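You operate a simulated robot arm through the tools that you are given. There is no shell and no other tool.

You run a simulated robot arm. Do the job below in one go: nothing can be reset, and whatever is moved stays where it is left.

JOB
Stand the round candle holder on the red coaster, fit the candle from the orange tin and close the tin.
Fine: the candle is unlit; slide the closed tin over beside the pepper mill.

It is judged by the outcome, as a careful person would: the job done as asked, and still so three seconds after it is handed in. It fails if anything else is knocked over, pushed out of place, dropped, spilled or broken.

ROBOT AND FRAMES
A 7-joint arm with a fingered hand, fixed in place. Base frame: the origin is on the floor under the middle of its stand, x ahead of it, y to its left, z up; the work surface is at about z = 750. Lengths are in mm, angles in rad, forces in N, time in s.
With the tool pointing down near the work surface it reaches from about 320 to 720 mm from the base axis. Its first joint turns from -2.897 to 2.897 rad. Payload 4 kg.
Tool frame: the origin (TCP) lies between the finger pads and is the grasp point; the fingertips stand 26 mm ahead of it; z points along the fingers, y is the line along which they close. The gripper opens to 148 mm; its body begins 73 mm behind the TCP. The gripper is a hand of 3 fingers: y runs from the thumb to the fingers, the wrist lies at [0, 0, -239] in the tool frame, and closing takes about 1.5 s.
Orientation is told as [roll, pitch, yaw] about the base's x, y, z axes, in that order, counted from this pose: with the fingers straight down and closing along the base's y, the tool's x points along the base's -x, its y along +y and its z along -z.

CONTROLS
- The arm moves only by the tool move_arm. Its argument "increments" is a list of rows, each an object (a shift or turn left out is 0, a gripper value left out holds the last) with "xyz": the shift along the base's x, y, z in m, a list of three; "rot": the turn, a rotation vector about the base's x, y, z in rad, a list of three. In form: [{"xyz": [dx, dy, dz], "rot": [wx, wy, wz]}, ...]. A call has 1 to 20 rows; each row shifts and turns the commanded pose from where the row before left it. "gripper" is the gripper command, from -1 (shut) to 1 (fully open), values between in proportion, set as the call begins (left out, the last holds). Each row takes 0.2 s and may step no farther than 50 mm and 0.15 rad from the row before; otherwise, or with a gripper value out of range, the whole call is refused. Where a pose cannot be reached the arm comes as near as it can. A force on the tool above 40 N (or 10 N above the force at the start of the call, whichever is more), or a blocked arm, ends the call early, and 0.2 s more pass. Each finger travels about 72 mm/s and halts on what it meets, pressing with about 32 N; the grip force reading is that of the motor and also rises with nothing between the fingers. The clock runs only during rows and for 0.2 s after the last one: add rows that do not move to give the fingers time. It gives the time, the measured TCP pose, the force on the tool (base axes), the opening and the grip force at its end, in the units of the frame above (readings bear some noise), with the torque about the TCP (base axes, N m) and any sound that the robot's microphone picked up.
- Cameras (640 x 400 px; columns grow to the right, rows downward): "scene" is fixed at [400.4, 634.8, 1491.9]; the picture's right is [-0.96, -0.28, 0.00], its down [-0.19, 0.64, -0.74] and it looks along [0.21, -0.71, -0.67] (base axes); focal length 369 px, centre (320, 200). "wrist" rides on the gripper at [68, -39, -90] in the tool frame; the picture's right is [0.50, 0.87, 0.00], its down [-0.66, 0.38, -0.65] and it looks along [-0.57, 0.33, 0.76] (tool axes); focal length 222 px, centre (320, 200). There is no depth. A picture from a camera that has moved, and an enlarged one, comes with that camera's place and axes in the base frame and with its lens. The place of the scene camera against the robot may be out by one fixed shift of up to 25 mm in any direction.
- snapshot(camera): a new picture of that camera. No time passes.
- move_column(by): slides the trunk up (or, below 0, down) by that many mm; the arm rides with it, the base frame stays. It gives what a move gives, with no picture.
- set_fingers(finger1, finger2, thumb_bend): sets how far each is bent, from 0 (flat) to 1 (curled in); at 0.3 the hand is open as for a grip, at 0.7 the pads meet at the TCP. One left out holds its place. A second passes; each finger stops where it meets its share of the squeeze, and holds until it gets a number again. A gripper value or a shape takes the hand back. It gives what a move gives, with no picture; readings hold the bend of each and the force on the fingers (four entries, about 0 where the hand has none), thumb and palm.
- hand_shape(shape): the hand has 3 fingers and takes this shape, open, in about a second: jaw (thumb against the fingers, like two jaws); tri (thumb and two fingers); tip (a fingertip pinch); poke (one finger out to press); point (the index stretched); flat (the hand flat); cup (the hand cupped); fist (a fist). The gripper value then closes the fingers along that shape, each until it touches; the sizes above hold for jaw. It gives what a move gives, with no picture.
- inspect(camera, box): a new picture of the part [left, top, right, bottom] of that camera's present view, enlarged. No time passes.
- close_job(): hands the job in; it is judged then, once.

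Nothing tells you positions but the pictures and the camera data. Unless the task says otherwise, let go and move clear before handing in.

The tools are called after "Call:" by a JSON object that holds its "name" and its "arguments". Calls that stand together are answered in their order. move_arm: Moves the arm, as the interface text tells. Its arguments: {"type":"object","properties":{"increments":{"type":"array"},"gripper":{"type":"number"}},"required":["increments"]} The other tools are called the same way: move_column (by) moves the trunk up or down; hand_shape (shape) gives the hand a shape; set_fingers (finger1, finger2, thumb_bend) moves the fingers one by one; snapshot (camera) takes a picture; inspect (camera, box) takes an enlarged picture of a part of a camera's view; close_job () hands the job in.

At the start:

```text
t: 0.0
tcp_pos: [389.8, -17.2, 1062.5]
ee_rot: [0.0, 0.0, -0.001]
ft_force: [0.6, 0.1, 0.3]
torque: [0.0, -0.01, 0.02]
opening: 148.1
grasp_force: 0.1
shape: jaw
bend: [0.3, 0.3, 0.3]
finger forces: [0.1, 0.0, 0.0, 0.1, 0.0, 0.0]
trunk travel left (down, up): [-500.0, 90.0]
```

scene: 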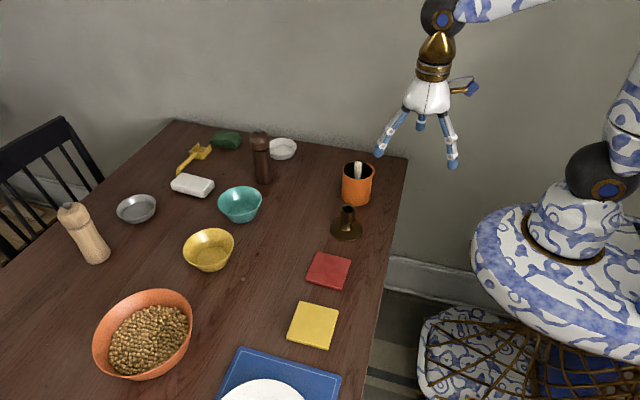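
wrist: 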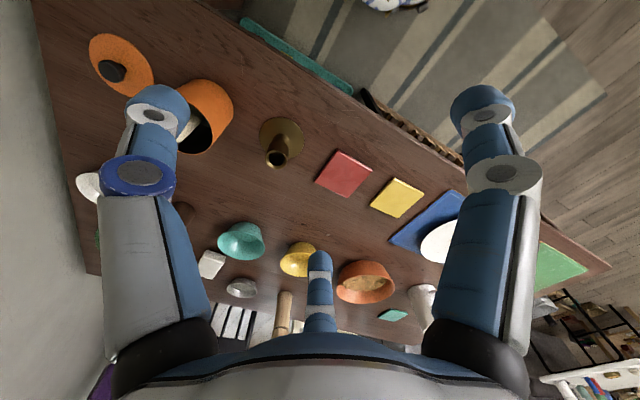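

I see a dark table with a brass round candle holder, a red coaster, an orange tin holding a candle, and (in the wrist view) an orange lid with a dark knob beside the tin. I'll enlarge the views first to locate things accurately.

Call:
{"name": "inspect", "arguments": {"camera": "scene", "box": [220, 110, 420, 310]}}

Call:
{"name": "inspect", "arguments": {"camera": "wrist", "box": [70, 10, 390, 210]}}

Call:
{"name": "snapshot", "arguments": {"camera": "wrist"}}

```text
2.00 times, centred on (320, 210) of scene
camera zoom: at [400.4, 634.8, 1491.9], right [-0.96, -0.28, 0.0], down [-0.19, 0.64, -0.74], along [0.21, -0.71, -0.67], focal length 738 px, centre (320, 180)
```

zoom: 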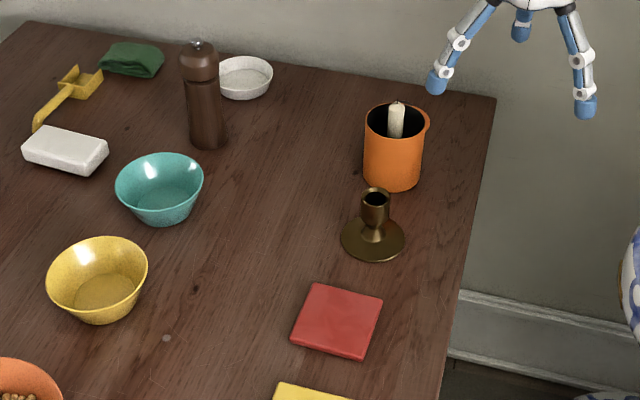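

```text
2.00 times, centred on (230, 110) of wrist
camera zoom: at [320.9, -57.3, 1152.9], right [-0.5, 0.87, 0.0], down [0.66, 0.38, 0.65], along [0.57, 0.33, -0.76], focal length 444 px, centre (500, 380)
```

zoom: 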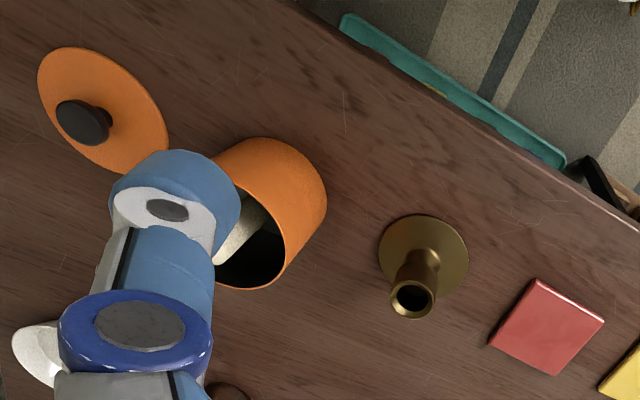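

```text
taken
camera wrist: at [320.9, -57.3, 1152.9], right [-0.5, 0.87, 0.0], down [0.66, 0.38, 0.65], along [0.57, 0.33, -0.76], focal length 222 px, centre (320, 200)
```

wrist: 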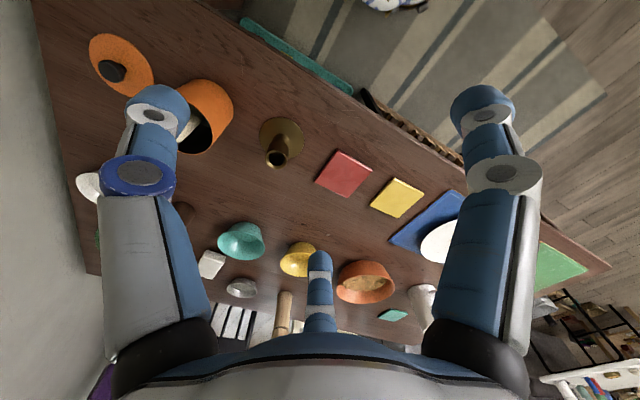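

The brass holder is near [520, -26], the red coaster near [530, 120], the tin near [525, -176], and its lid is lying on the table near [533, -291]. I want a closer look at the far side, since there are two mill-like objects, before deciding which is the pepper mill.

Call:
{"name": "inspect", "arguments": {"camera": "scene", "box": [40, 110, 200, 280]}}

Call:
{"name": "inspect", "arguments": {"camera": "scene", "box": [160, 110, 310, 210]}}

Call:
{"name": "inspect", "arguments": {"camera": "scene", "box": [310, 140, 410, 250]}}

Call:
{"name": "inspect", "arguments": {"camera": "wrist", "box": [180, 210, 460, 350]}}

```text
2.35 times, centred on (120, 195) of scene
camera zoom: at [400.4, 634.8, 1491.9], right [-0.96, -0.28, 0.0], down [-0.19, 0.64, -0.74], along [0.21, -0.71, -0.67], focal length 868 px, centre (791, 212)
```

zoom: 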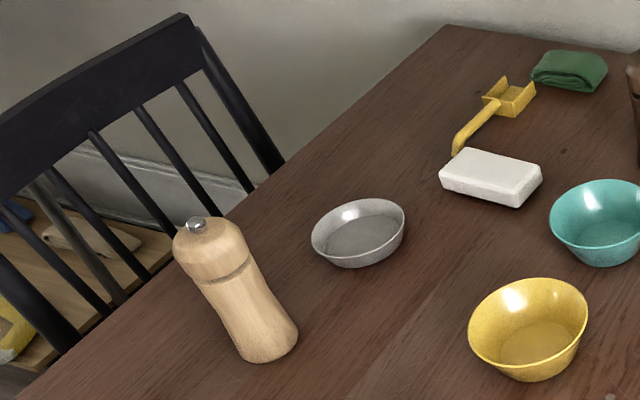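

```text
4.00 times, centred on (235, 160) of scene
camera zoom: at [400.4, 634.8, 1491.9], right [-0.96, -0.28, 0.0], down [-0.19, 0.64, -0.74], along [0.21, -0.71, -0.67], focal length 1476 px, centre (660, 360)
```

zoom: 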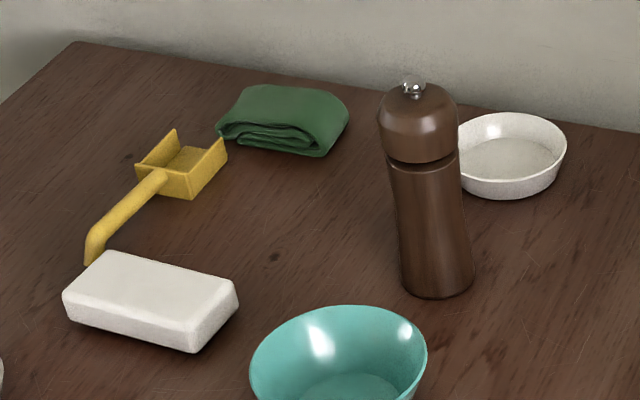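

```text
3.64 times, centred on (360, 195) of scene
camera zoom: at [400.4, 634.8, 1491.9], right [-0.96, -0.28, 0.0], down [-0.19, 0.64, -0.74], along [0.21, -0.71, -0.67], focal length 1342 px, centre (174, 218)
```

zoom: 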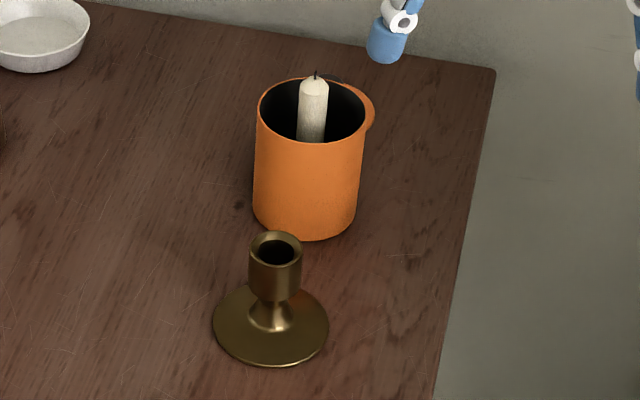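

```text
2.29 times, centred on (320, 280) of wrist
camera zoom: at [320.9, -57.3, 1152.9], right [-0.5, 0.87, 0.0], down [0.66, 0.38, 0.65], along [0.57, 0.33, -0.76], focal length 508 px, centre (320, 17)
```

zoom: 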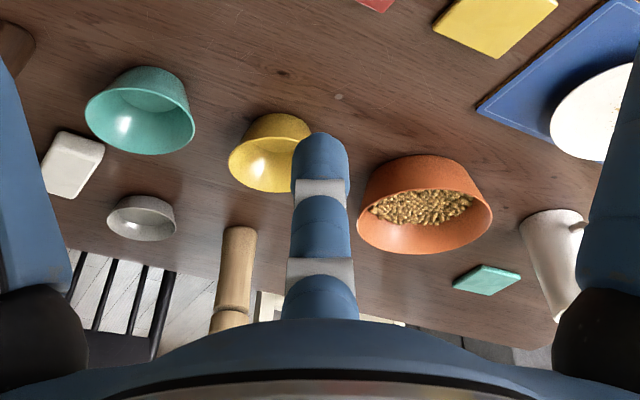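

The dark-brown mill near [820, -160] is the pepper mill, and the light wood one is out of reach. I'll move the hand over the tin so the wrist camera can look into it, and to measure the tin and lid.

Call:
{"name": "move_arm", "arguments": {"increments": [{"xyz": [0.01, -0.033, -0.018]}, {"xyz": [0.01, -0.033, -0.018]}, {"xyz": [0.01, -0.033, -0.018]}, {"xyz": [0.01, -0.033, -0.018]}, {"xyz": [0.01, -0.033, -0.018]}, {"xyz": [0.01, -0.033, -0.018]}, {"xyz": [0, 0, 0]}]}}

Call:
{"name": "snapshot", "arguments": {"camera": "wrist"}}

Call:
{"name": "snapshot", "arguments": {"camera": "scene"}}

```text
t: 1.6
tcp_pos: [450.2, -215.9, 952.9]
ee_rot: [0.0, 0.0, 0.001]
ft_force: [0.5, -0.5, 0.0]
torque: [0.01, -0.01, 0.02]
opening: 148.0
grasp_force: 0.0
shape: jaw
bend: [0.3, 0.3, 0.3]
finger forces: [0.0, 0.1, 0.0, 0.1, 0.0, 0.1]
trunk travel left (down, up): [-500.0, 90.0]
```

```text
taken
camera wrist: at [380.9, -256.1, 1044.6], right [-0.5, 0.87, 0.0], down [0.66, 0.38, 0.65], along [0.57, 0.33, -0.76], focal length 222 px, centre (320, 200)
```

wrist: 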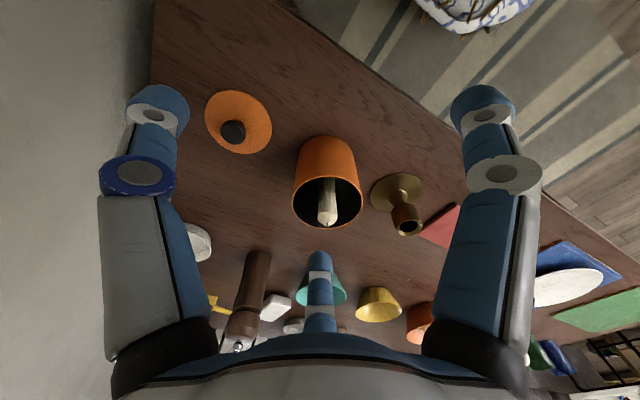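

```text
taken
```

scene: 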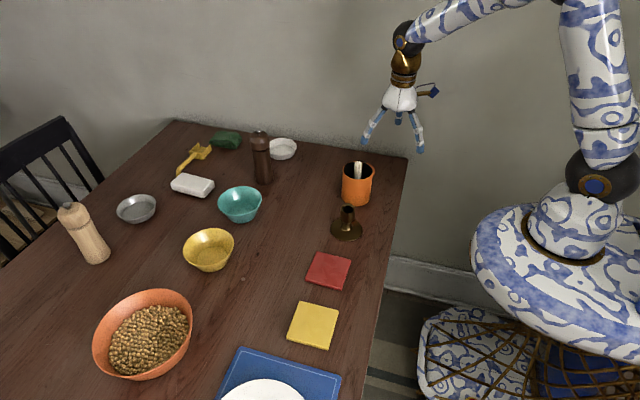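

The lid lies flat with its knob up, and the candle is standing in the tin. I'll enlarge this view to measure them.

Call:
{"name": "inspect", "arguments": {"camera": "wrist", "box": [190, 70, 350, 170]}}

Call:
{"name": "inspect", "arguments": {"camera": "wrist", "box": [270, 130, 430, 240]}}

Call:
{"name": "inspect", "arguments": {"camera": "wrist", "box": [180, 220, 340, 360]}}

```text
4.00 times, centred on (270, 120) of wrist
camera zoom: at [380.9, -256.1, 1044.6], right [-0.5, 0.87, 0.0], down [0.66, 0.38, 0.65], along [0.57, 0.33, -0.76], focal length 888 px, centre (520, 520)
```

zoom: 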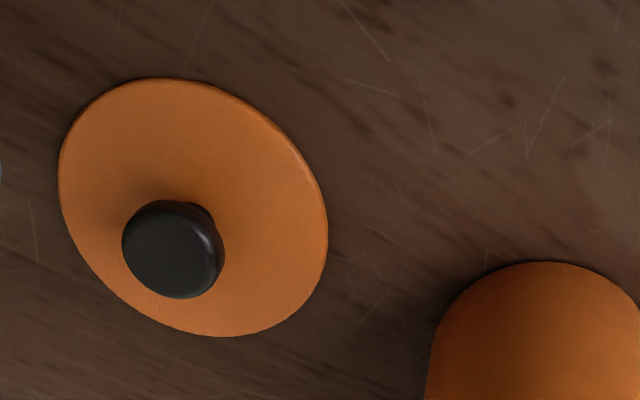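

```text
3.64 times, centred on (350, 185) of wrist
camera zoom: at [380.9, -256.1, 1044.6], right [-0.5, 0.87, 0.0], down [0.66, 0.38, 0.65], along [0.57, 0.33, -0.76], focal length 808 px, centre (211, 254)
```

zoom: 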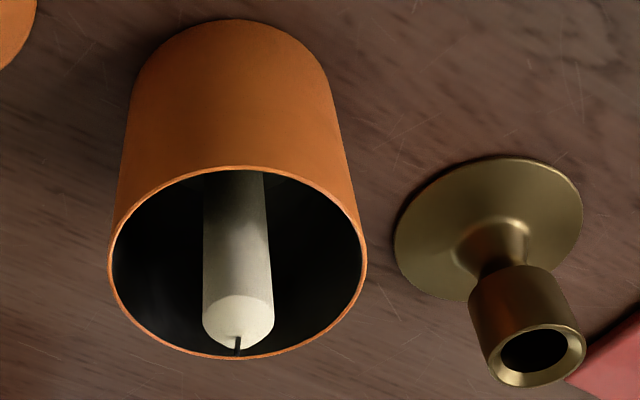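

```text
2.86 times, centred on (260, 290) of wrist
camera zoom: at [380.9, -256.1, 1044.6], right [-0.5, 0.87, 0.0], down [0.66, 0.38, 0.65], along [0.57, 0.33, -0.76], focal length 635 px, centre (491, -57)
```

zoom: 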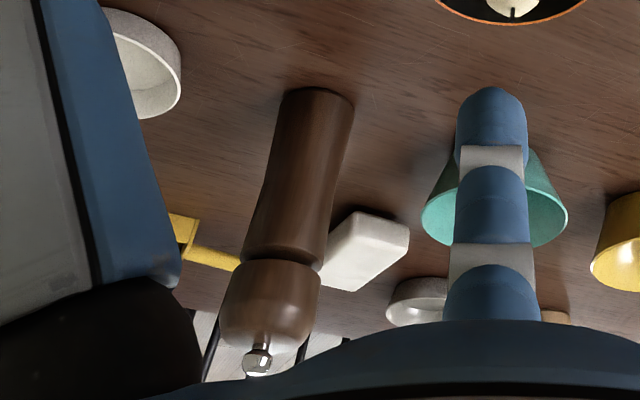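

The tin is near [528, -161] (radius about 42, rim z about 848), the holder near [522, -28], and the candle top is roughly 10 mm above the tin rim. Before grasping anything I'll check how the fingers look in the different shapes and openings, up here in free space.

Call:
{"name": "move_arm", "arguments": {"increments": [{"xyz": [0, 0, 0.02]}, {"xyz": [0, 0, 0]}, {"xyz": [0, 0, 0]}, {"xyz": [0, 0, 0]}, {"xyz": [0, 0, 0]}, {"xyz": [0, 0, 0]}], "gripper": -0.4}}

Call:
{"name": "snapshot", "arguments": {"camera": "wrist"}}

Call:
{"name": "inspect", "arguments": {"camera": "scene", "box": [340, 60, 460, 180]}}

```text
t: 3.0
tcp_pos: [449.8, -215.7, 974.7]
ee_rot: [0.001, 0.002, 0.0]
ft_force: [0.2, -0.3, -0.4]
torque: [0.01, 0.01, -0.01]
opening: 44.7
grasp_force: 0.0
shape: jaw
bend: [0.77, 0.77, 0.7]
finger forces: [0.0, 0.1, 0.0, 0.1, 0.1, 0.0]
trunk travel left (down, up): [-500.0, 90.0]
```

```text
taken
camera wrist: at [380.7, -255.5, 1065.2], right [-0.5, 0.87, 0.0], down [0.66, 0.38, 0.65], along [0.57, 0.33, -0.76], focal length 222 px, centre (320, 200)
```

wrist: 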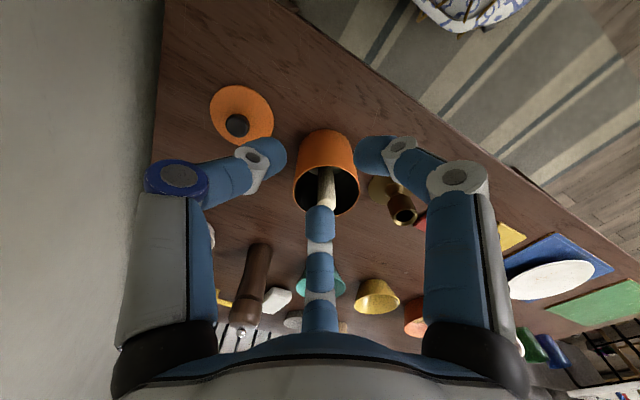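

```text
3.33 times, centred on (400, 120) of scene
camera zoom: at [400.4, 634.8, 1491.9], right [-0.96, -0.28, 0.0], down [-0.19, 0.64, -0.74], along [0.21, -0.71, -0.67], focal length 1230 px, centre (53, 467)
```

zoom: 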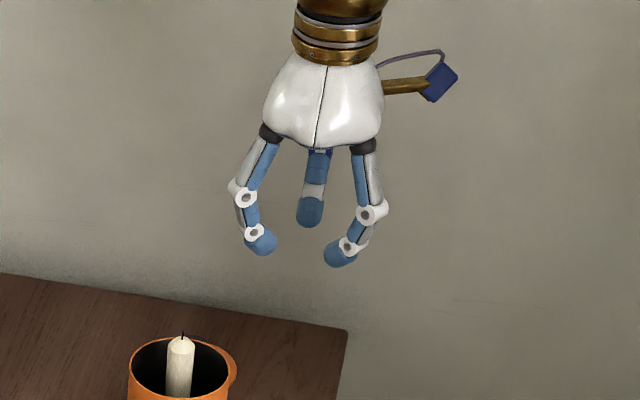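

The hand is a radial three-finger type that curls inward. I'll look at the "tip" and "tri" shapes too, since the candle must be pinched at the tin's mouth.

Call:
{"name": "hand_shape", "arguments": {"shape": "tip"}}

Call:
{"name": "snapshot", "arguments": {"camera": "wrist"}}

Call:
{"name": "inspect", "arguments": {"camera": "scene", "box": [340, 60, 460, 180]}}

Call:
{"name": "hand_shape", "arguments": {"shape": "tri"}}

Call:
{"name": "snapshot", "arguments": {"camera": "wrist"}}

Call:
{"name": "inspect", "arguments": {"camera": "scene", "box": [340, 60, 460, 180]}}

```text
t: 3.9
tcp_pos: [450.1, -216.9, 974.9]
ee_rot: [-0.001, -0.001, 0.0]
ft_force: [-1.0, 1.0, 0.5]
torque: [-0.02, 0.01, 0.0]
opening: 148.0
grasp_force: 0.1
shape: tip
bend: [0.3, 0.3, 0.3]
finger forces: [0.0, 0.0, 0.1, 0.0, 0.0, 0.0]
trunk travel left (down, up): [-500.0, 90.0]
```

```text
taken
camera wrist: at [380.7, -255.5, 1065.2], right [-0.5, 0.87, 0.0], down [0.66, 0.38, 0.65], along [0.57, 0.33, -0.76], focal length 222 px, centre (320, 200)
```

wrist: 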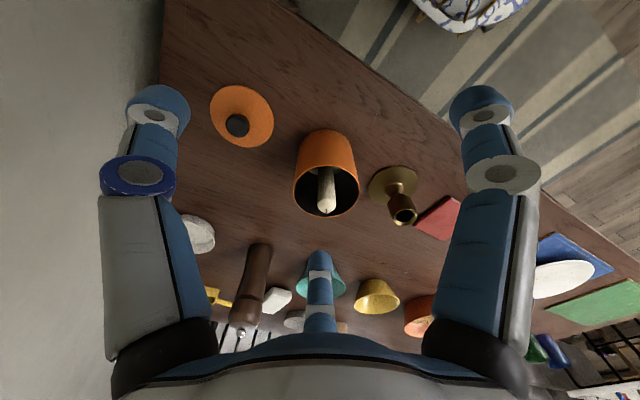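

```text
3.33 times, centred on (400, 120) of scene
camera zoom: at [400.4, 634.8, 1491.9], right [-0.96, -0.28, 0.0], down [-0.19, 0.64, -0.74], along [0.21, -0.71, -0.67], focal length 1230 px, centre (53, 467)
```

zoom: 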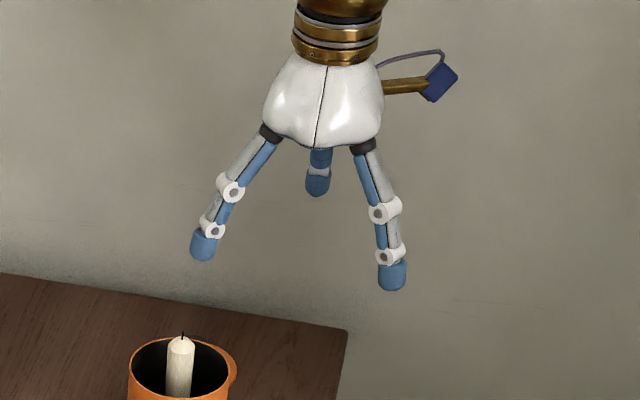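

```text
t: 4.8
tcp_pos: [448.5, -214.7, 974.1]
ee_rot: [0.002, -0.001, 0.001]
ft_force: [-0.3, 0.5, -0.5]
torque: [0.03, -0.01, 0.0]
opening: 147.9
grasp_force: 0.1
shape: tri
bend: [0.3, 0.3, 0.3]
finger forces: [0.1, 0.0, 0.0, 0.0, 0.1, 0.0]
trunk travel left (down, up): [-500.0, 90.0]
```

```text
taken
camera wrist: at [380.7, -255.5, 1065.2], right [-0.5, 0.87, 0.0], down [0.66, 0.38, 0.65], along [0.57, 0.33, -0.76], focal length 222 px, centre (320, 200)
```

wrist: 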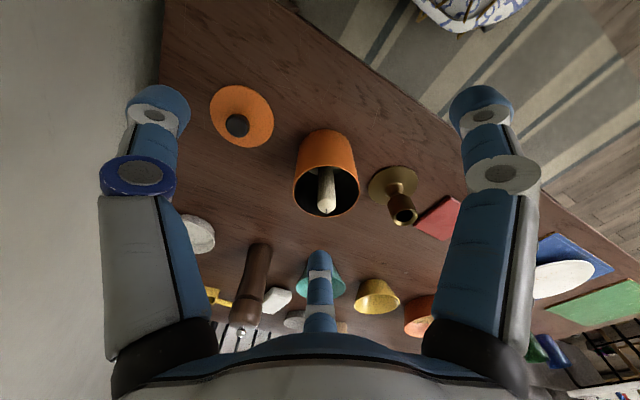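

```text
3.33 times, centred on (400, 120) of scene
camera zoom: at [400.4, 634.8, 1491.9], right [-0.96, -0.28, 0.0], down [-0.19, 0.64, -0.74], along [0.21, -0.71, -0.67], focal length 1230 px, centre (53, 467)
```

zoom: 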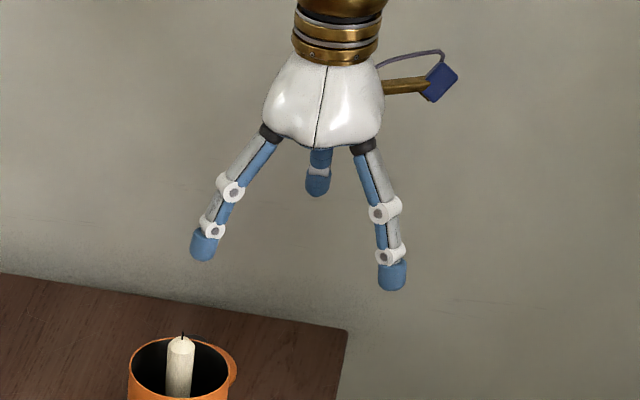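

The open shapes look alike, so I'll compare how they close in free air.

Call:
{"name": "move_arm", "arguments": {"increments": [{"xyz": [0, 0, 0]}, {"xyz": [0, 0, 0]}, {"xyz": [0, 0, 0]}, {"xyz": [0, 0, 0]}, {"xyz": [0, 0, 0]}, {"xyz": [0, 0, 0]}, {"xyz": [0, 0, 0]}, {"xyz": [0, 0, 0]}], "gripper": -0.7}}

Call:
{"name": "snapshot", "arguments": {"camera": "wrist"}}

Call:
{"name": "inspect", "arguments": {"camera": "scene", "box": [340, 60, 460, 180]}}

Call:
{"name": "hand_shape", "arguments": {"shape": "tip"}}

Call:
{"name": "move_arm", "arguments": {"increments": [{"xyz": [0, 0, 0]}, {"xyz": [0, 0, 0]}, {"xyz": [0, 0, 0]}, {"xyz": [0, 0, 0]}, {"xyz": [0, 0, 0]}, {"xyz": [0, 0, 0]}, {"xyz": [0, 0, 0]}, {"xyz": [0, 0, 0]}], "gripper": -0.7}}

Call:
{"name": "snapshot", "arguments": {"camera": "wrist"}}

Call:
{"name": "inspect", "arguments": {"camera": "scene", "box": [340, 60, 460, 180]}}

```text
t: 6.6
tcp_pos: [449.5, -214.6, 974.7]
ee_rot: [0.002, 0.001, 0.001]
ft_force: [0.1, -0.1, 1.2]
torque: [-0.01, -0.02, -0.02]
opening: 22.4
grasp_force: 0.0
shape: tri
bend: [0.74, 0.74, 0.7]
finger forces: [0.0, 0.0, 0.0, 0.0, 0.0, 0.0]
trunk travel left (down, up): [-500.0, 90.0]
```

```text
taken
camera wrist: at [380.7, -255.6, 1065.2], right [-0.5, 0.87, 0.0], down [0.66, 0.38, 0.65], along [0.57, 0.33, -0.76], focal length 222 px, centre (320, 200)
```

wrist: 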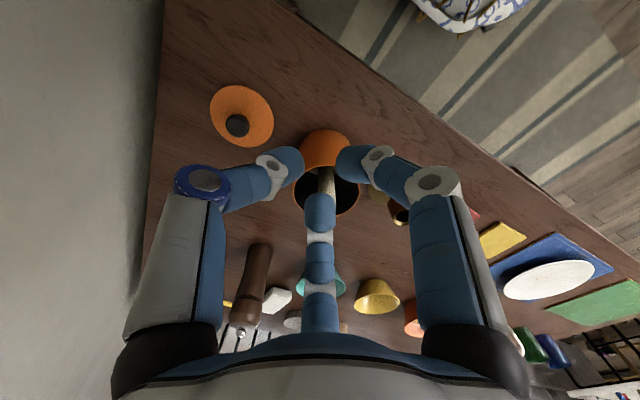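

```text
3.33 times, centred on (400, 120) of scene
camera zoom: at [400.4, 634.8, 1491.9], right [-0.96, -0.28, 0.0], down [-0.19, 0.64, -0.74], along [0.21, -0.71, -0.67], focal length 1230 px, centre (53, 467)
```

zoom: 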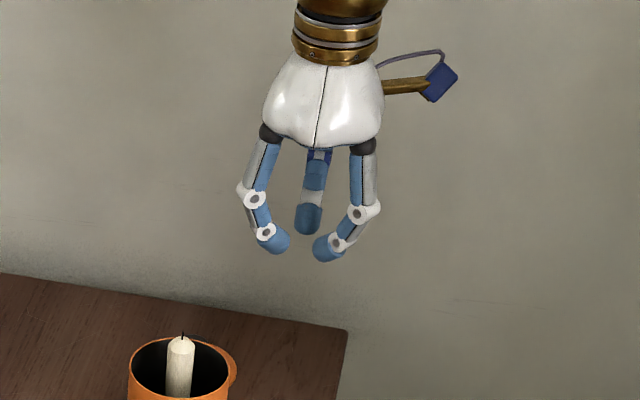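

```text
t: 7.5
tcp_pos: [449.5, -214.8, 973.4]
ee_rot: [0.001, 0.0, 0.0]
ft_force: [0.5, 0.2, -1.0]
torque: [-0.01, 0.03, -0.01]
opening: 147.8
grasp_force: 0.0
shape: tip
bend: [0.3, 0.3, 0.3]
finger forces: [0.0, 0.0, 0.0, 0.0, 0.0, 0.1]
trunk travel left (down, up): [-500.0, 90.0]
```

```text
t: 9.3
tcp_pos: [450.1, -216.3, 974.2]
ee_rot: [0.001, -0.001, 0.0]
ft_force: [0.1, 0.3, -0.5]
torque: [0.01, 0.01, 0.01]
opening: 22.2
grasp_force: 0.1
shape: tip
bend: [0.74, 0.74, 0.7]
finger forces: [0.1, 0.0, 0.0, 0.1, 0.0, 0.0]
trunk travel left (down, up): [-500.0, 90.0]
```

```text
taken
camera wrist: at [380.7, -255.5, 1065.2], right [-0.5, 0.87, 0.0], down [0.66, 0.38, 0.65], along [0.57, 0.33, -0.76], focal length 222 px, centre (320, 200)
```

wrist: 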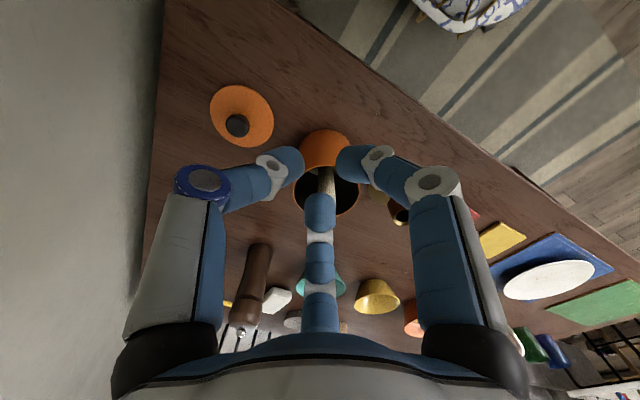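

```text
3.33 times, centred on (400, 120) of scene
camera zoom: at [400.4, 634.8, 1491.9], right [-0.96, -0.28, 0.0], down [-0.19, 0.64, -0.74], along [0.21, -0.71, -0.67], focal length 1230 px, centre (53, 467)
```

zoom: 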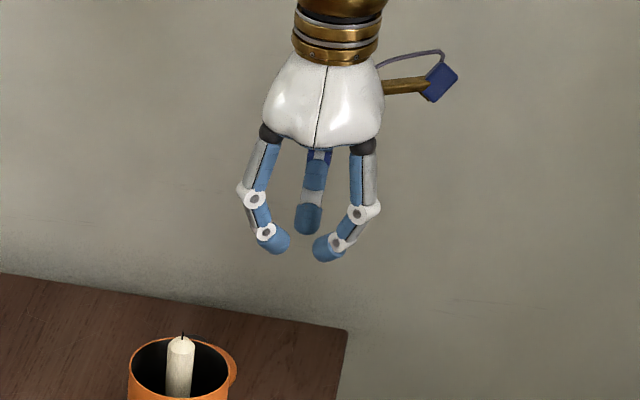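

All shapes close the same centripetal way, so whatever is gripped centres on the TCP, which is useful. Next I'll view the coaster and holder from two wrist positions to triangulate them accurately.

Call:
{"name": "move_arm", "arguments": {"increments": [{"xyz": [0, 0.042, -0.006]}, {"xyz": [0, 0.042, -0.006]}, {"xyz": [0, 0.042, -0.006]}, {"xyz": [0, 0.042, -0.006]}, {"xyz": [0, 0.042, -0.006]}, {"xyz": [0, 0.042, -0.006]}, {"xyz": [0, 0.04, -0.006]}, {"xyz": [0, 0, 0]}, {"xyz": [0, 0, 0]}], "gripper": 1}}

Call:
{"name": "snapshot", "arguments": {"camera": "wrist"}}

Call:
{"name": "inspect", "arguments": {"camera": "wrist", "box": [160, 90, 320, 240]}}

Call:
{"name": "inspect", "arguments": {"camera": "wrist", "box": [260, 110, 420, 260]}}

```text
t: 11.3
tcp_pos: [448.4, 75.6, 932.8]
ee_rot: [0.0, 0.0, -0.003]
ft_force: [0.4, 0.3, 0.1]
torque: [0.01, 0.01, 0.01]
opening: 148.0
grasp_force: 0.1
shape: tip
bend: [0.3, 0.3, 0.3]
finger forces: [0.0, 0.0, 0.1, 0.1, 0.0, 0.0]
trunk travel left (down, up): [-500.0, 90.0]
```

```text
taken
camera wrist: at [379.7, 36.7, 1023.7], right [-0.5, 0.87, 0.0], down [0.66, 0.38, 0.65], along [0.57, 0.33, -0.76], focal length 222 px, centre (320, 200)
```

wrist: 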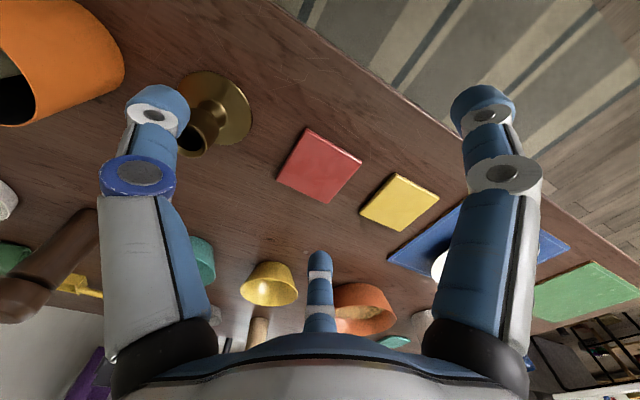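

```text
2.67 times, centred on (240, 165) of wrist
camera zoom: at [379.7, 36.7, 1023.7], right [-0.5, 0.87, 0.0], down [0.66, 0.38, 0.65], along [0.57, 0.33, -0.76], focal length 592 px, centre (533, 293)
```

zoom: 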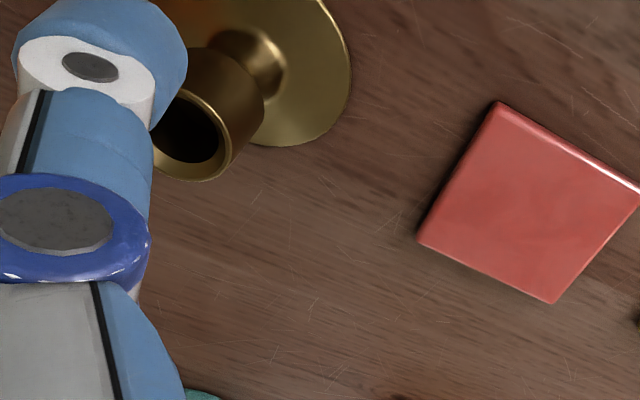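

```text
2.67 times, centred on (340, 185) of wrist
camera zoom: at [379.7, 36.7, 1023.7], right [-0.5, 0.87, 0.0], down [0.66, 0.38, 0.65], along [0.57, 0.33, -0.76], focal length 592 px, centre (267, 240)
```

zoom: 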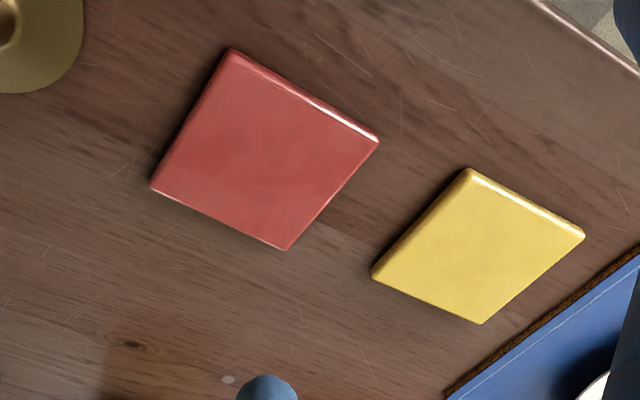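

The red coaster works out as about a 90 mm square centred near [534.5, 122.7] with its top at z about 757, and the holder's axis is near [522, -27]. I'll go above the holder with a moderate opening, so the thumb stays clear of the tin, and check alignment.

Call:
{"name": "move_arm", "arguments": {"increments": [{"xyz": [0.0245, -0.034, 0]}, {"xyz": [0.0245, -0.034, 0]}, {"xyz": [0.0245, -0.0345, 0]}, {"xyz": [0, 0, -0.025]}, {"xyz": [0, 0, -0.025]}, {"xyz": [0, 0, 0]}, {"xyz": [0, 0, 0]}], "gripper": 0.3}}

Call:
{"name": "snapshot", "arguments": {"camera": "wrist"}}

Call:
{"name": "inspect", "arguments": {"camera": "scene", "box": [290, 110, 430, 290]}}

```text
t: 12.9
tcp_pos: [522.1, -23.4, 882.4]
ee_rot: [0.002, 0.001, 0.001]
ft_force: [-0.7, -1.0, -0.6]
torque: [0.0, 0.02, 0.01]
opening: 96.8
grasp_force: 0.0
shape: tip
bend: [0.3, 0.3, 0.7]
finger forces: [0.0, 0.0, 0.0, 0.1, 0.0, 0.0]
trunk travel left (down, up): [-500.0, 90.0]
```

```text
taken
camera wrist: at [454.0, -64.5, 973.3], right [-0.5, 0.87, 0.0], down [0.66, 0.38, 0.65], along [0.57, 0.33, -0.76], focal length 222 px, centre (320, 200)
```

wrist: 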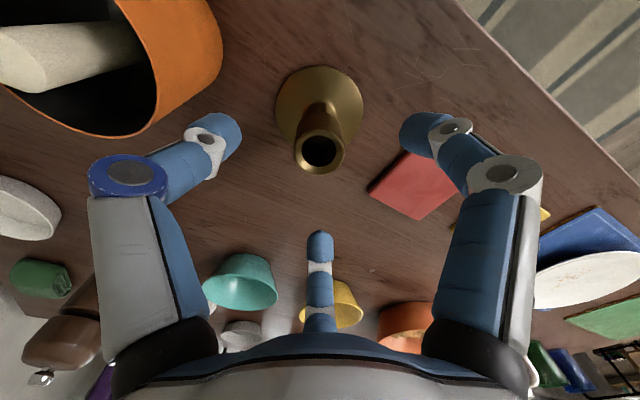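

```text
2.22 times, centred on (360, 200) of scene
camera zoom: at [400.4, 634.8, 1491.9], right [-0.96, -0.28, 0.0], down [-0.19, 0.64, -0.74], along [0.21, -0.71, -0.67], focal length 820 px, centre (231, 200)
```

zoom: 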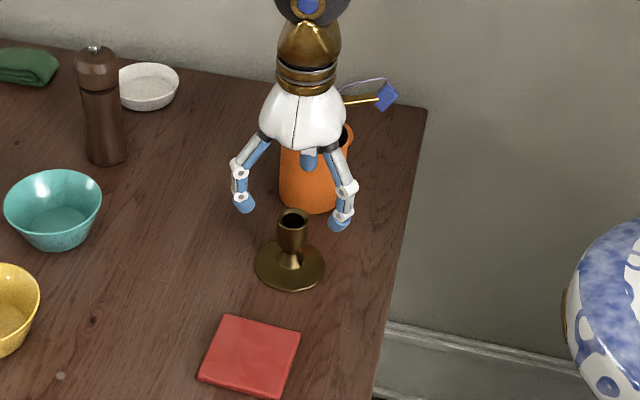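

The socket is centred right under the hand (about [521, -27]). I'll descend so the pads are level with the cup, then close.

Call:
{"name": "move_arm", "arguments": {"increments": [{"xyz": [-0.001, -0.001, -0.015]}, {"xyz": [0, 0, -0.015]}, {"xyz": [0, 0, -0.015]}, {"xyz": [0, 0, -0.01]}, {"xyz": [0, 0, -0.006]}, {"xyz": [0, 0, 0]}]}}

Call:
{"name": "snapshot", "arguments": {"camera": "wrist"}}

Call:
{"name": "inspect", "arguments": {"camera": "scene", "box": [290, 130, 430, 270]}}

```text
t: 14.3
tcp_pos: [522.3, -25.6, 820.0]
ee_rot: [-0.001, 0.002, 0.0]
ft_force: [-0.1, 0.4, 0.2]
torque: [0.01, 0.01, -0.01]
opening: 96.7
grasp_force: 0.1
shape: tip
bend: [0.3, 0.3, 0.7]
finger forces: [0.0, 0.0, 0.0, 0.0, 0.1, 0.0]
trunk travel left (down, up): [-500.0, 90.0]
```

```text
taken
camera wrist: at [453.9, -66.2, 910.7], right [-0.5, 0.87, 0.0], down [0.66, 0.38, 0.65], along [0.57, 0.33, -0.76], focal length 222 px, centre (320, 200)
```

wrist: 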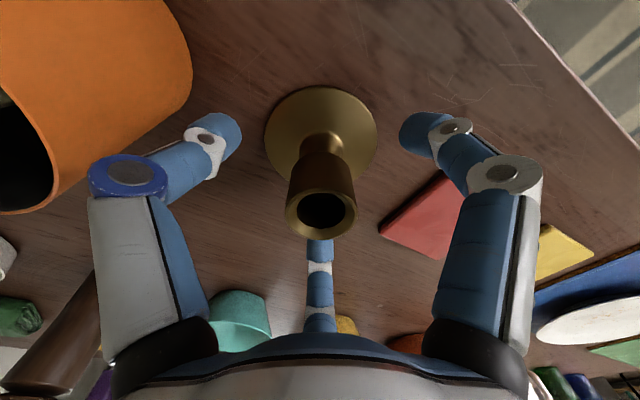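

```text
2.86 times, centred on (360, 200) of scene
camera zoom: at [400.4, 634.8, 1491.9], right [-0.96, -0.28, 0.0], down [-0.19, 0.64, -0.74], along [0.21, -0.71, -0.67], focal length 1054 px, centre (206, 200)
```

zoom: 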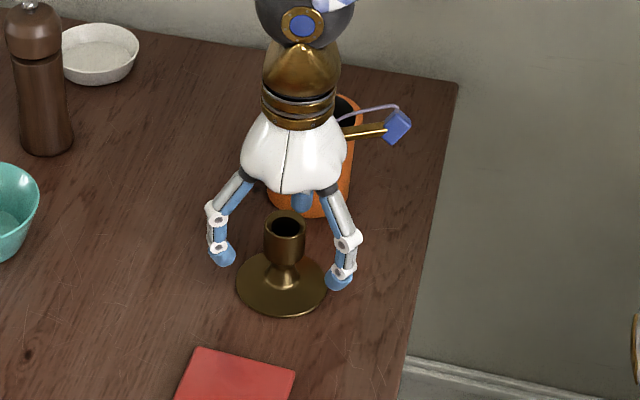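

The cup is centred between the fingers. I'll drop a few more millimetres for a better bite and close.

Call:
{"name": "move_arm", "arguments": {"increments": [{"xyz": [0.001, 0, -0.008]}, {"xyz": [0, 0, 0]}]}}

Call:
{"name": "move_arm", "arguments": {"increments": [{"xyz": [0, 0, 0]}, {"xyz": [0, 0, 0]}, {"xyz": [0, 0, 0]}, {"xyz": [0, 0, 0]}, {"xyz": [0, 0, 0]}, {"xyz": [0, 0, 0]}, {"xyz": [0, 0, 0]}, {"xyz": [0, 0, 0]}], "gripper": -1}}

Call:
{"name": "snapshot", "arguments": {"camera": "wrist"}}

Call:
{"name": "inspect", "arguments": {"camera": "scene", "box": [290, 130, 430, 270]}}

```text
t: 14.9
tcp_pos: [523.5, -26.6, 811.2]
ee_rot: [0.001, 0.0, -0.001]
ft_force: [-0.6, -0.6, 0.3]
torque: [0.02, -0.01, 0.0]
opening: 96.7
grasp_force: 0.0
shape: tip
bend: [0.3, 0.3, 0.7]
finger forces: [0.1, 0.0, 0.1, 0.0, 0.0, 0.1]
trunk travel left (down, up): [-500.0, 90.0]
```

```text
t: 16.7
tcp_pos: [524.1, -26.7, 811.7]
ee_rot: [0.001, 0.001, 0.0]
ft_force: [-0.7, 0.7, -1.7]
torque: [-0.02, 0.0, 0.01]
opening: 23.7
grasp_force: 31.7
shape: tip
bend: [0.77, 0.78, 0.73]
finger forces: [27.2, 27.0, 0.0, 0.1, 25.7, 0.0]
trunk travel left (down, up): [-500.0, 90.0]
```

```text
taken
camera wrist: at [455.1, -66.6, 903.1], right [-0.5, 0.87, 0.0], down [0.66, 0.38, 0.65], along [0.57, 0.33, -0.76], focal length 222 px, centre (320, 200)
```

wrist: 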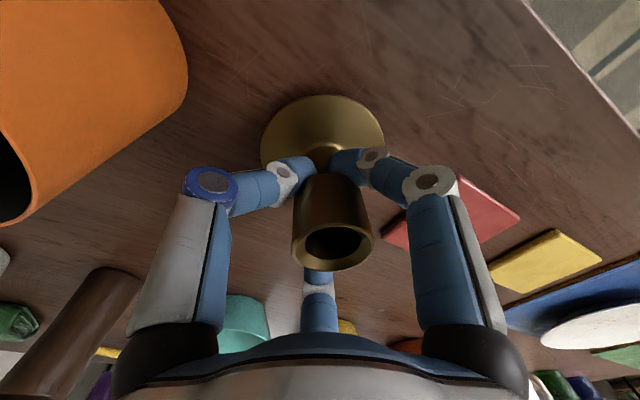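

```text
2.86 times, centred on (360, 200) of scene
camera zoom: at [400.4, 634.8, 1491.9], right [-0.96, -0.28, 0.0], down [-0.19, 0.64, -0.74], along [0.21, -0.71, -0.67], focal length 1054 px, centre (206, 200)
```

zoom: 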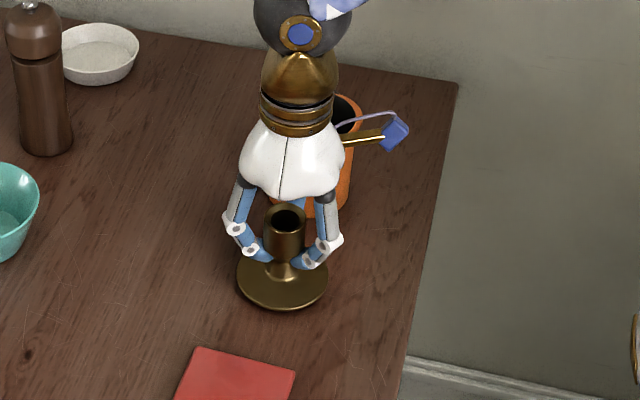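

All three fingers hold the holder (about 27 N each), caging it just under the cup. I'll lift and check that it hangs upright.

Call:
{"name": "move_arm", "arguments": {"increments": [{"xyz": [0, 0, 0.01]}, {"xyz": [0, 0, 0.015]}, {"xyz": [0, 0, 0.015]}, {"xyz": [0, 0, 0.015]}, {"xyz": [0, 0, 0]}]}}

Call:
{"name": "snapshot", "arguments": {"camera": "wrist"}}

Call:
{"name": "inspect", "arguments": {"camera": "scene", "box": [290, 110, 430, 290]}}

```text
t: 17.9
tcp_pos: [523.8, -26.5, 868.4]
ee_rot: [-0.001, 0.0, -0.002]
ft_force: [-0.1, -0.5, -2.7]
torque: [0.0, 0.02, -0.05]
opening: 23.5
grasp_force: 32.0
shape: tip
bend: [0.77, 0.78, 0.73]
finger forces: [27.3, 26.7, 0.0, 0.0, 25.5, 0.0]
trunk travel left (down, up): [-500.0, 90.0]
```

```text
taken
camera wrist: at [455.1, -66.4, 958.9], right [-0.5, 0.87, 0.0], down [0.66, 0.38, 0.65], along [0.57, 0.33, -0.76], focal length 222 px, centre (320, 200)
```

wrist: 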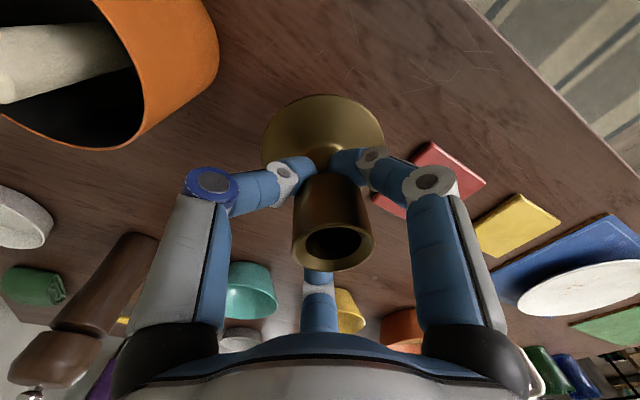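

```text
2.22 times, centred on (360, 200) of scene
camera zoom: at [400.4, 634.8, 1491.9], right [-0.96, -0.28, 0.0], down [-0.19, 0.64, -0.74], along [0.21, -0.71, -0.67], focal length 820 px, centre (231, 200)
```

zoom: 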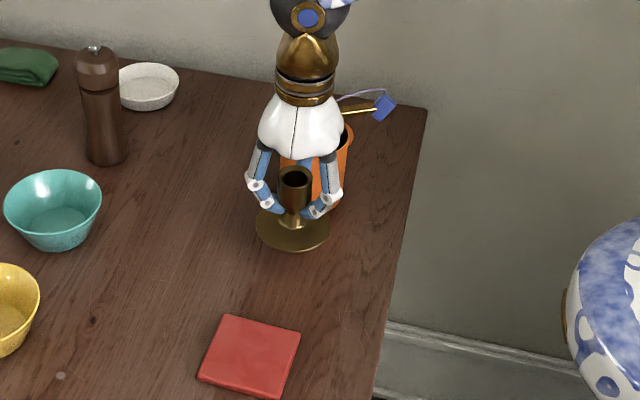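

The holder is held firmly and did not shift on lifting. I'll measure its exact offset from the tool axis, since I need it for both centring on the coaster and inserting the candle later.

Call:
{"name": "inspect", "arguments": {"camera": "wrist", "box": [240, 80, 400, 280]}}

```text
2.00 times, centred on (320, 180) of wrist
camera zoom: at [455.1, -66.4, 958.9], right [-0.5, 0.87, 0.0], down [0.66, 0.38, 0.65], along [0.57, 0.33, -0.76], focal length 444 px, centre (320, 240)
```

zoom: 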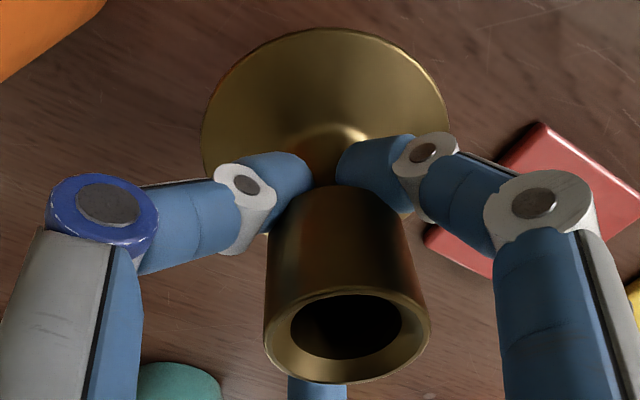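

The holder leans only about 2° in the grip, and its base is almost under the TCP. I'll carry it over the red coaster and check alignment from there.

Call:
{"name": "move_arm", "arguments": {"increments": [{"xyz": [0.003, 0.037, 0]}, {"xyz": [0.003, 0.037, 0]}, {"xyz": [0.003, 0.037, 0]}, {"xyz": [0.0024, 0.0365, 0]}, {"xyz": [0, 0, -0.015]}, {"xyz": [0, 0, 0]}, {"xyz": [0, 0, 0]}]}}

Call:
{"name": "snapshot", "arguments": {"camera": "wrist"}}

Call:
{"name": "inspect", "arguments": {"camera": "scene", "box": [270, 140, 410, 310]}}

Call:
{"name": "inspect", "arguments": {"camera": "wrist", "box": [240, 60, 400, 280]}}

```text
t: 19.5
tcp_pos: [534.8, 121.6, 854.2]
ee_rot: [-0.001, -0.001, -0.001]
ft_force: [0.4, 0.8, -1.7]
torque: [-0.03, -0.01, -0.01]
opening: 23.4
grasp_force: 32.2
shape: tip
bend: [0.77, 0.78, 0.73]
finger forces: [26.9, 26.8, 0.0, 0.0, 25.7, 0.0]
trunk travel left (down, up): [-500.0, 90.0]
```

```text
taken
camera wrist: at [464.5, 81.2, 945.1], right [-0.5, 0.87, 0.0], down [0.66, 0.38, 0.65], along [0.57, 0.33, -0.76], focal length 222 px, centre (320, 200)
```

wrist: 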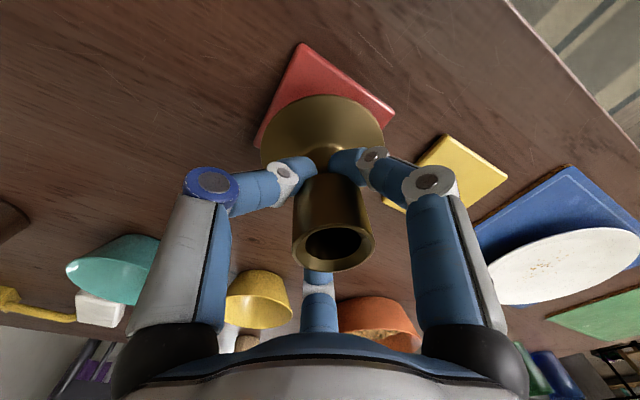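

```text
2.35 times, centred on (340, 225) of scene
camera zoom: at [400.4, 634.8, 1491.9], right [-0.96, -0.28, 0.0], down [-0.19, 0.64, -0.74], along [0.21, -0.71, -0.67], focal length 868 px, centre (273, 141)
```

zoom: 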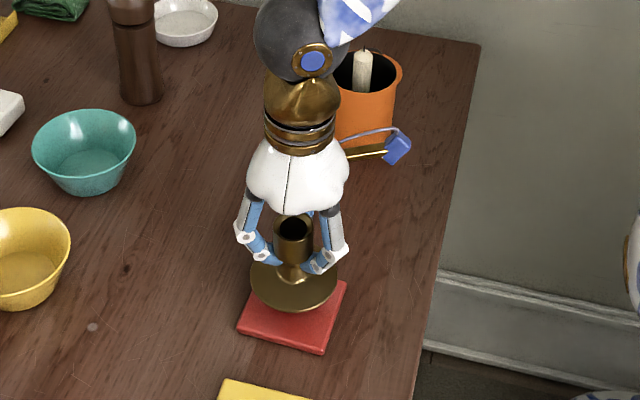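

```text
1.82 times, centred on (320, 170) of wrist
camera zoom: at [464.5, 81.2, 945.1], right [-0.5, 0.87, 0.0], down [0.66, 0.38, 0.65], along [0.57, 0.33, -0.76], focal length 404 px, centre (320, 254)
```

zoom: 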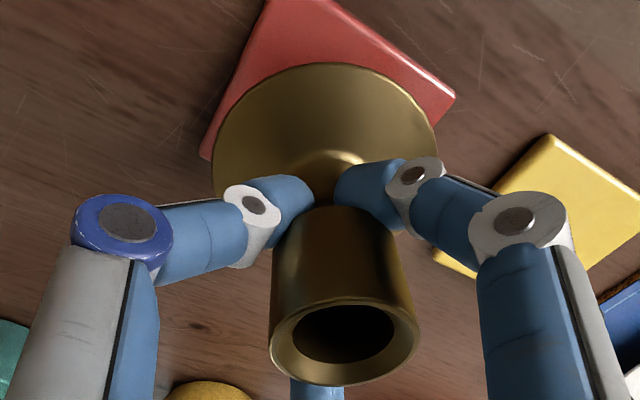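

Closing lifted the holder about 10 mm and tilted it about 0.04 rad, so its base bottom is about 51 mm below the TCP. I'll take out the tilt, shift to put the base over the coaster's centre, and come closer.

Call:
{"name": "move_arm", "arguments": {"increments": [{"rot": [0.0175, 0.01, 0], "xyz": [0, -0.0019, 0]}, {"rot": [0.0175, 0.01, 0], "xyz": [-0.0006, -0.0018, 0]}, {"xyz": [0, 0, -0.012]}, {"xyz": [0, 0, -0.012]}, {"xyz": [0, 0, 0]}, {"xyz": [0, 0, 0]}]}}

Call:
{"name": "inspect", "arguments": {"camera": "wrist", "box": [240, 60, 400, 280]}}

Call:
{"name": "inspect", "arguments": {"camera": "scene", "box": [290, 180, 380, 300]}}

```text
t: 20.9
tcp_pos: [534.2, 117.4, 827.7]
ee_rot: [0.034, 0.019, 0.0]
ft_force: [0.3, -0.2, -2.6]
torque: [-0.02, 0.0, 0.01]
opening: 23.6
grasp_force: 32.4
shape: tip
bend: [0.77, 0.78, 0.73]
finger forces: [26.9, 27.0, 0.0, 0.0, 25.5, 0.1]
trunk travel left (down, up): [-500.0, 90.0]
```

```text
1.82 times, centred on (320, 170) of wrist
camera zoom: at [466.5, 73.7, 919.3], right [-0.5, 0.87, 0.04], down [0.67, 0.36, 0.65], along [0.55, 0.35, -0.76], focal length 404 px, centre (320, 254)
```

zoom: 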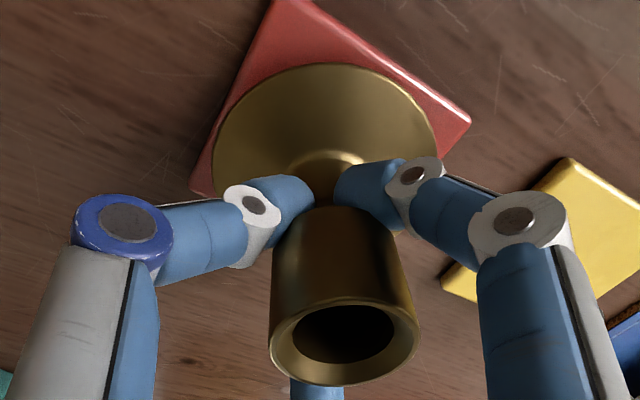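

```text
3.33 times, centred on (335, 240) of scene
camera zoom: at [400.4, 634.8, 1491.9], right [-0.96, -0.28, 0.0], down [-0.19, 0.64, -0.74], along [0.21, -0.71, -0.67], focal length 1230 px, centre (270, 67)
```

zoom: 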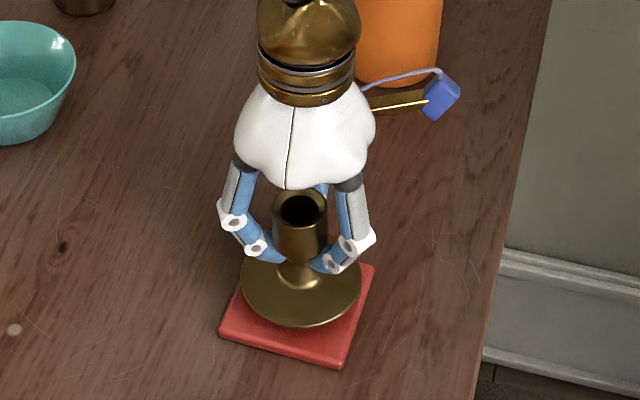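

Alignment looks good and the base still hovers about 20 mm up. I'll lower further and recheck before touching down.

Call:
{"name": "move_arm", "arguments": {"increments": [{"xyz": [0, 0, -0.008]}, {"xyz": [0, 0, -0.006]}, {"xyz": [0, 0, 0]}, {"xyz": [0, 0, 0]}]}}

Call:
{"name": "inspect", "arguments": {"camera": "wrist", "box": [240, 60, 400, 280]}}

Call:
{"name": "inspect", "arguments": {"camera": "scene", "box": [290, 180, 380, 300]}}

```text
t: 21.9
tcp_pos: [535.1, 116.6, 814.9]
ee_rot: [0.036, 0.02, 0.001]
ft_force: [0.1, 1.2, -2.8]
torque: [0.0, -0.04, -0.03]
opening: 23.7
grasp_force: 32.1
shape: tip
bend: [0.77, 0.78, 0.73]
finger forces: [26.9, 27.0, 0.0, 0.0, 25.6, 0.0]
trunk travel left (down, up): [-500.0, 90.0]
```

```text
1.82 times, centred on (320, 170) of wrist
camera zoom: at [467.3, 73.4, 905.6], right [-0.5, 0.87, 0.04], down [0.67, 0.36, 0.65], along [0.55, 0.35, -0.76], focal length 404 px, centre (320, 254)
```

zoom: 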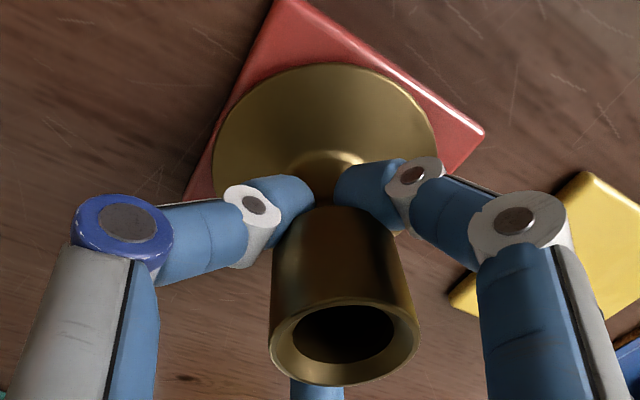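

```text
3.33 times, centred on (335, 240) of scene
camera zoom: at [400.4, 634.8, 1491.9], right [-0.96, -0.28, 0.0], down [-0.19, 0.64, -0.74], along [0.21, -0.71, -0.67], focal length 1230 px, centre (270, 67)
```

zoom: 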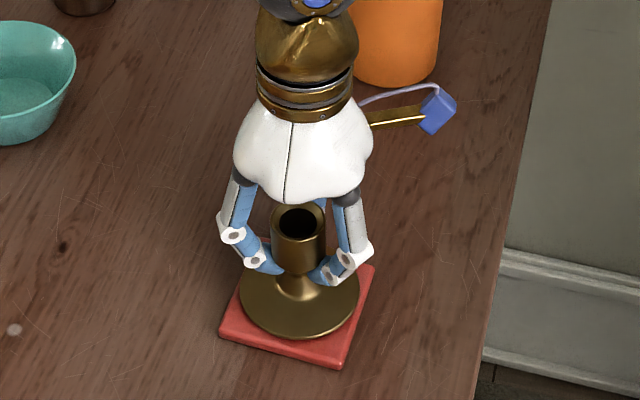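

By my measurements the base and coaster centres agree to within about 1 mm. I'll touch down slowly and watch the force.

Call:
{"name": "move_arm", "arguments": {"increments": [{"xyz": [0, 0, -0.002]}, {"xyz": [0, 0, -0.002]}, {"xyz": [0, 0, 0]}]}}

Call:
{"name": "move_arm", "arguments": {"increments": [{"xyz": [0, 0, -0.001]}, {"xyz": [0, 0, -0.001]}, {"xyz": [0, 0, 0]}]}}

```text
t: 22.7
tcp_pos: [533.7, 116.9, 810.3]
ee_rot: [0.034, 0.02, 0.001]
ft_force: [-0.4, 0.2, 0.7]
torque: [0.06, -0.07, 0.01]
opening: 23.7
grasp_force: 32.5
shape: tip
bend: [0.77, 0.78, 0.73]
finger forces: [26.7, 26.4, 0.0, 0.0, 26.0, 0.0]
trunk travel left (down, up): [-500.0, 90.0]
```

```text
t: 23.5
tcp_pos: [533.9, 116.6, 809.9]
ee_rot: [0.034, 0.02, 0.0]
ft_force: [-0.4, -1.8, 8.4]
torque: [0.11, -0.18, -0.02]
opening: 23.4
grasp_force: 32.7
shape: tip
bend: [0.77, 0.78, 0.73]
finger forces: [26.6, 26.2, 0.1, 0.1, 27.5, 0.0]
trunk travel left (down, up): [-500.0, 90.0]
```

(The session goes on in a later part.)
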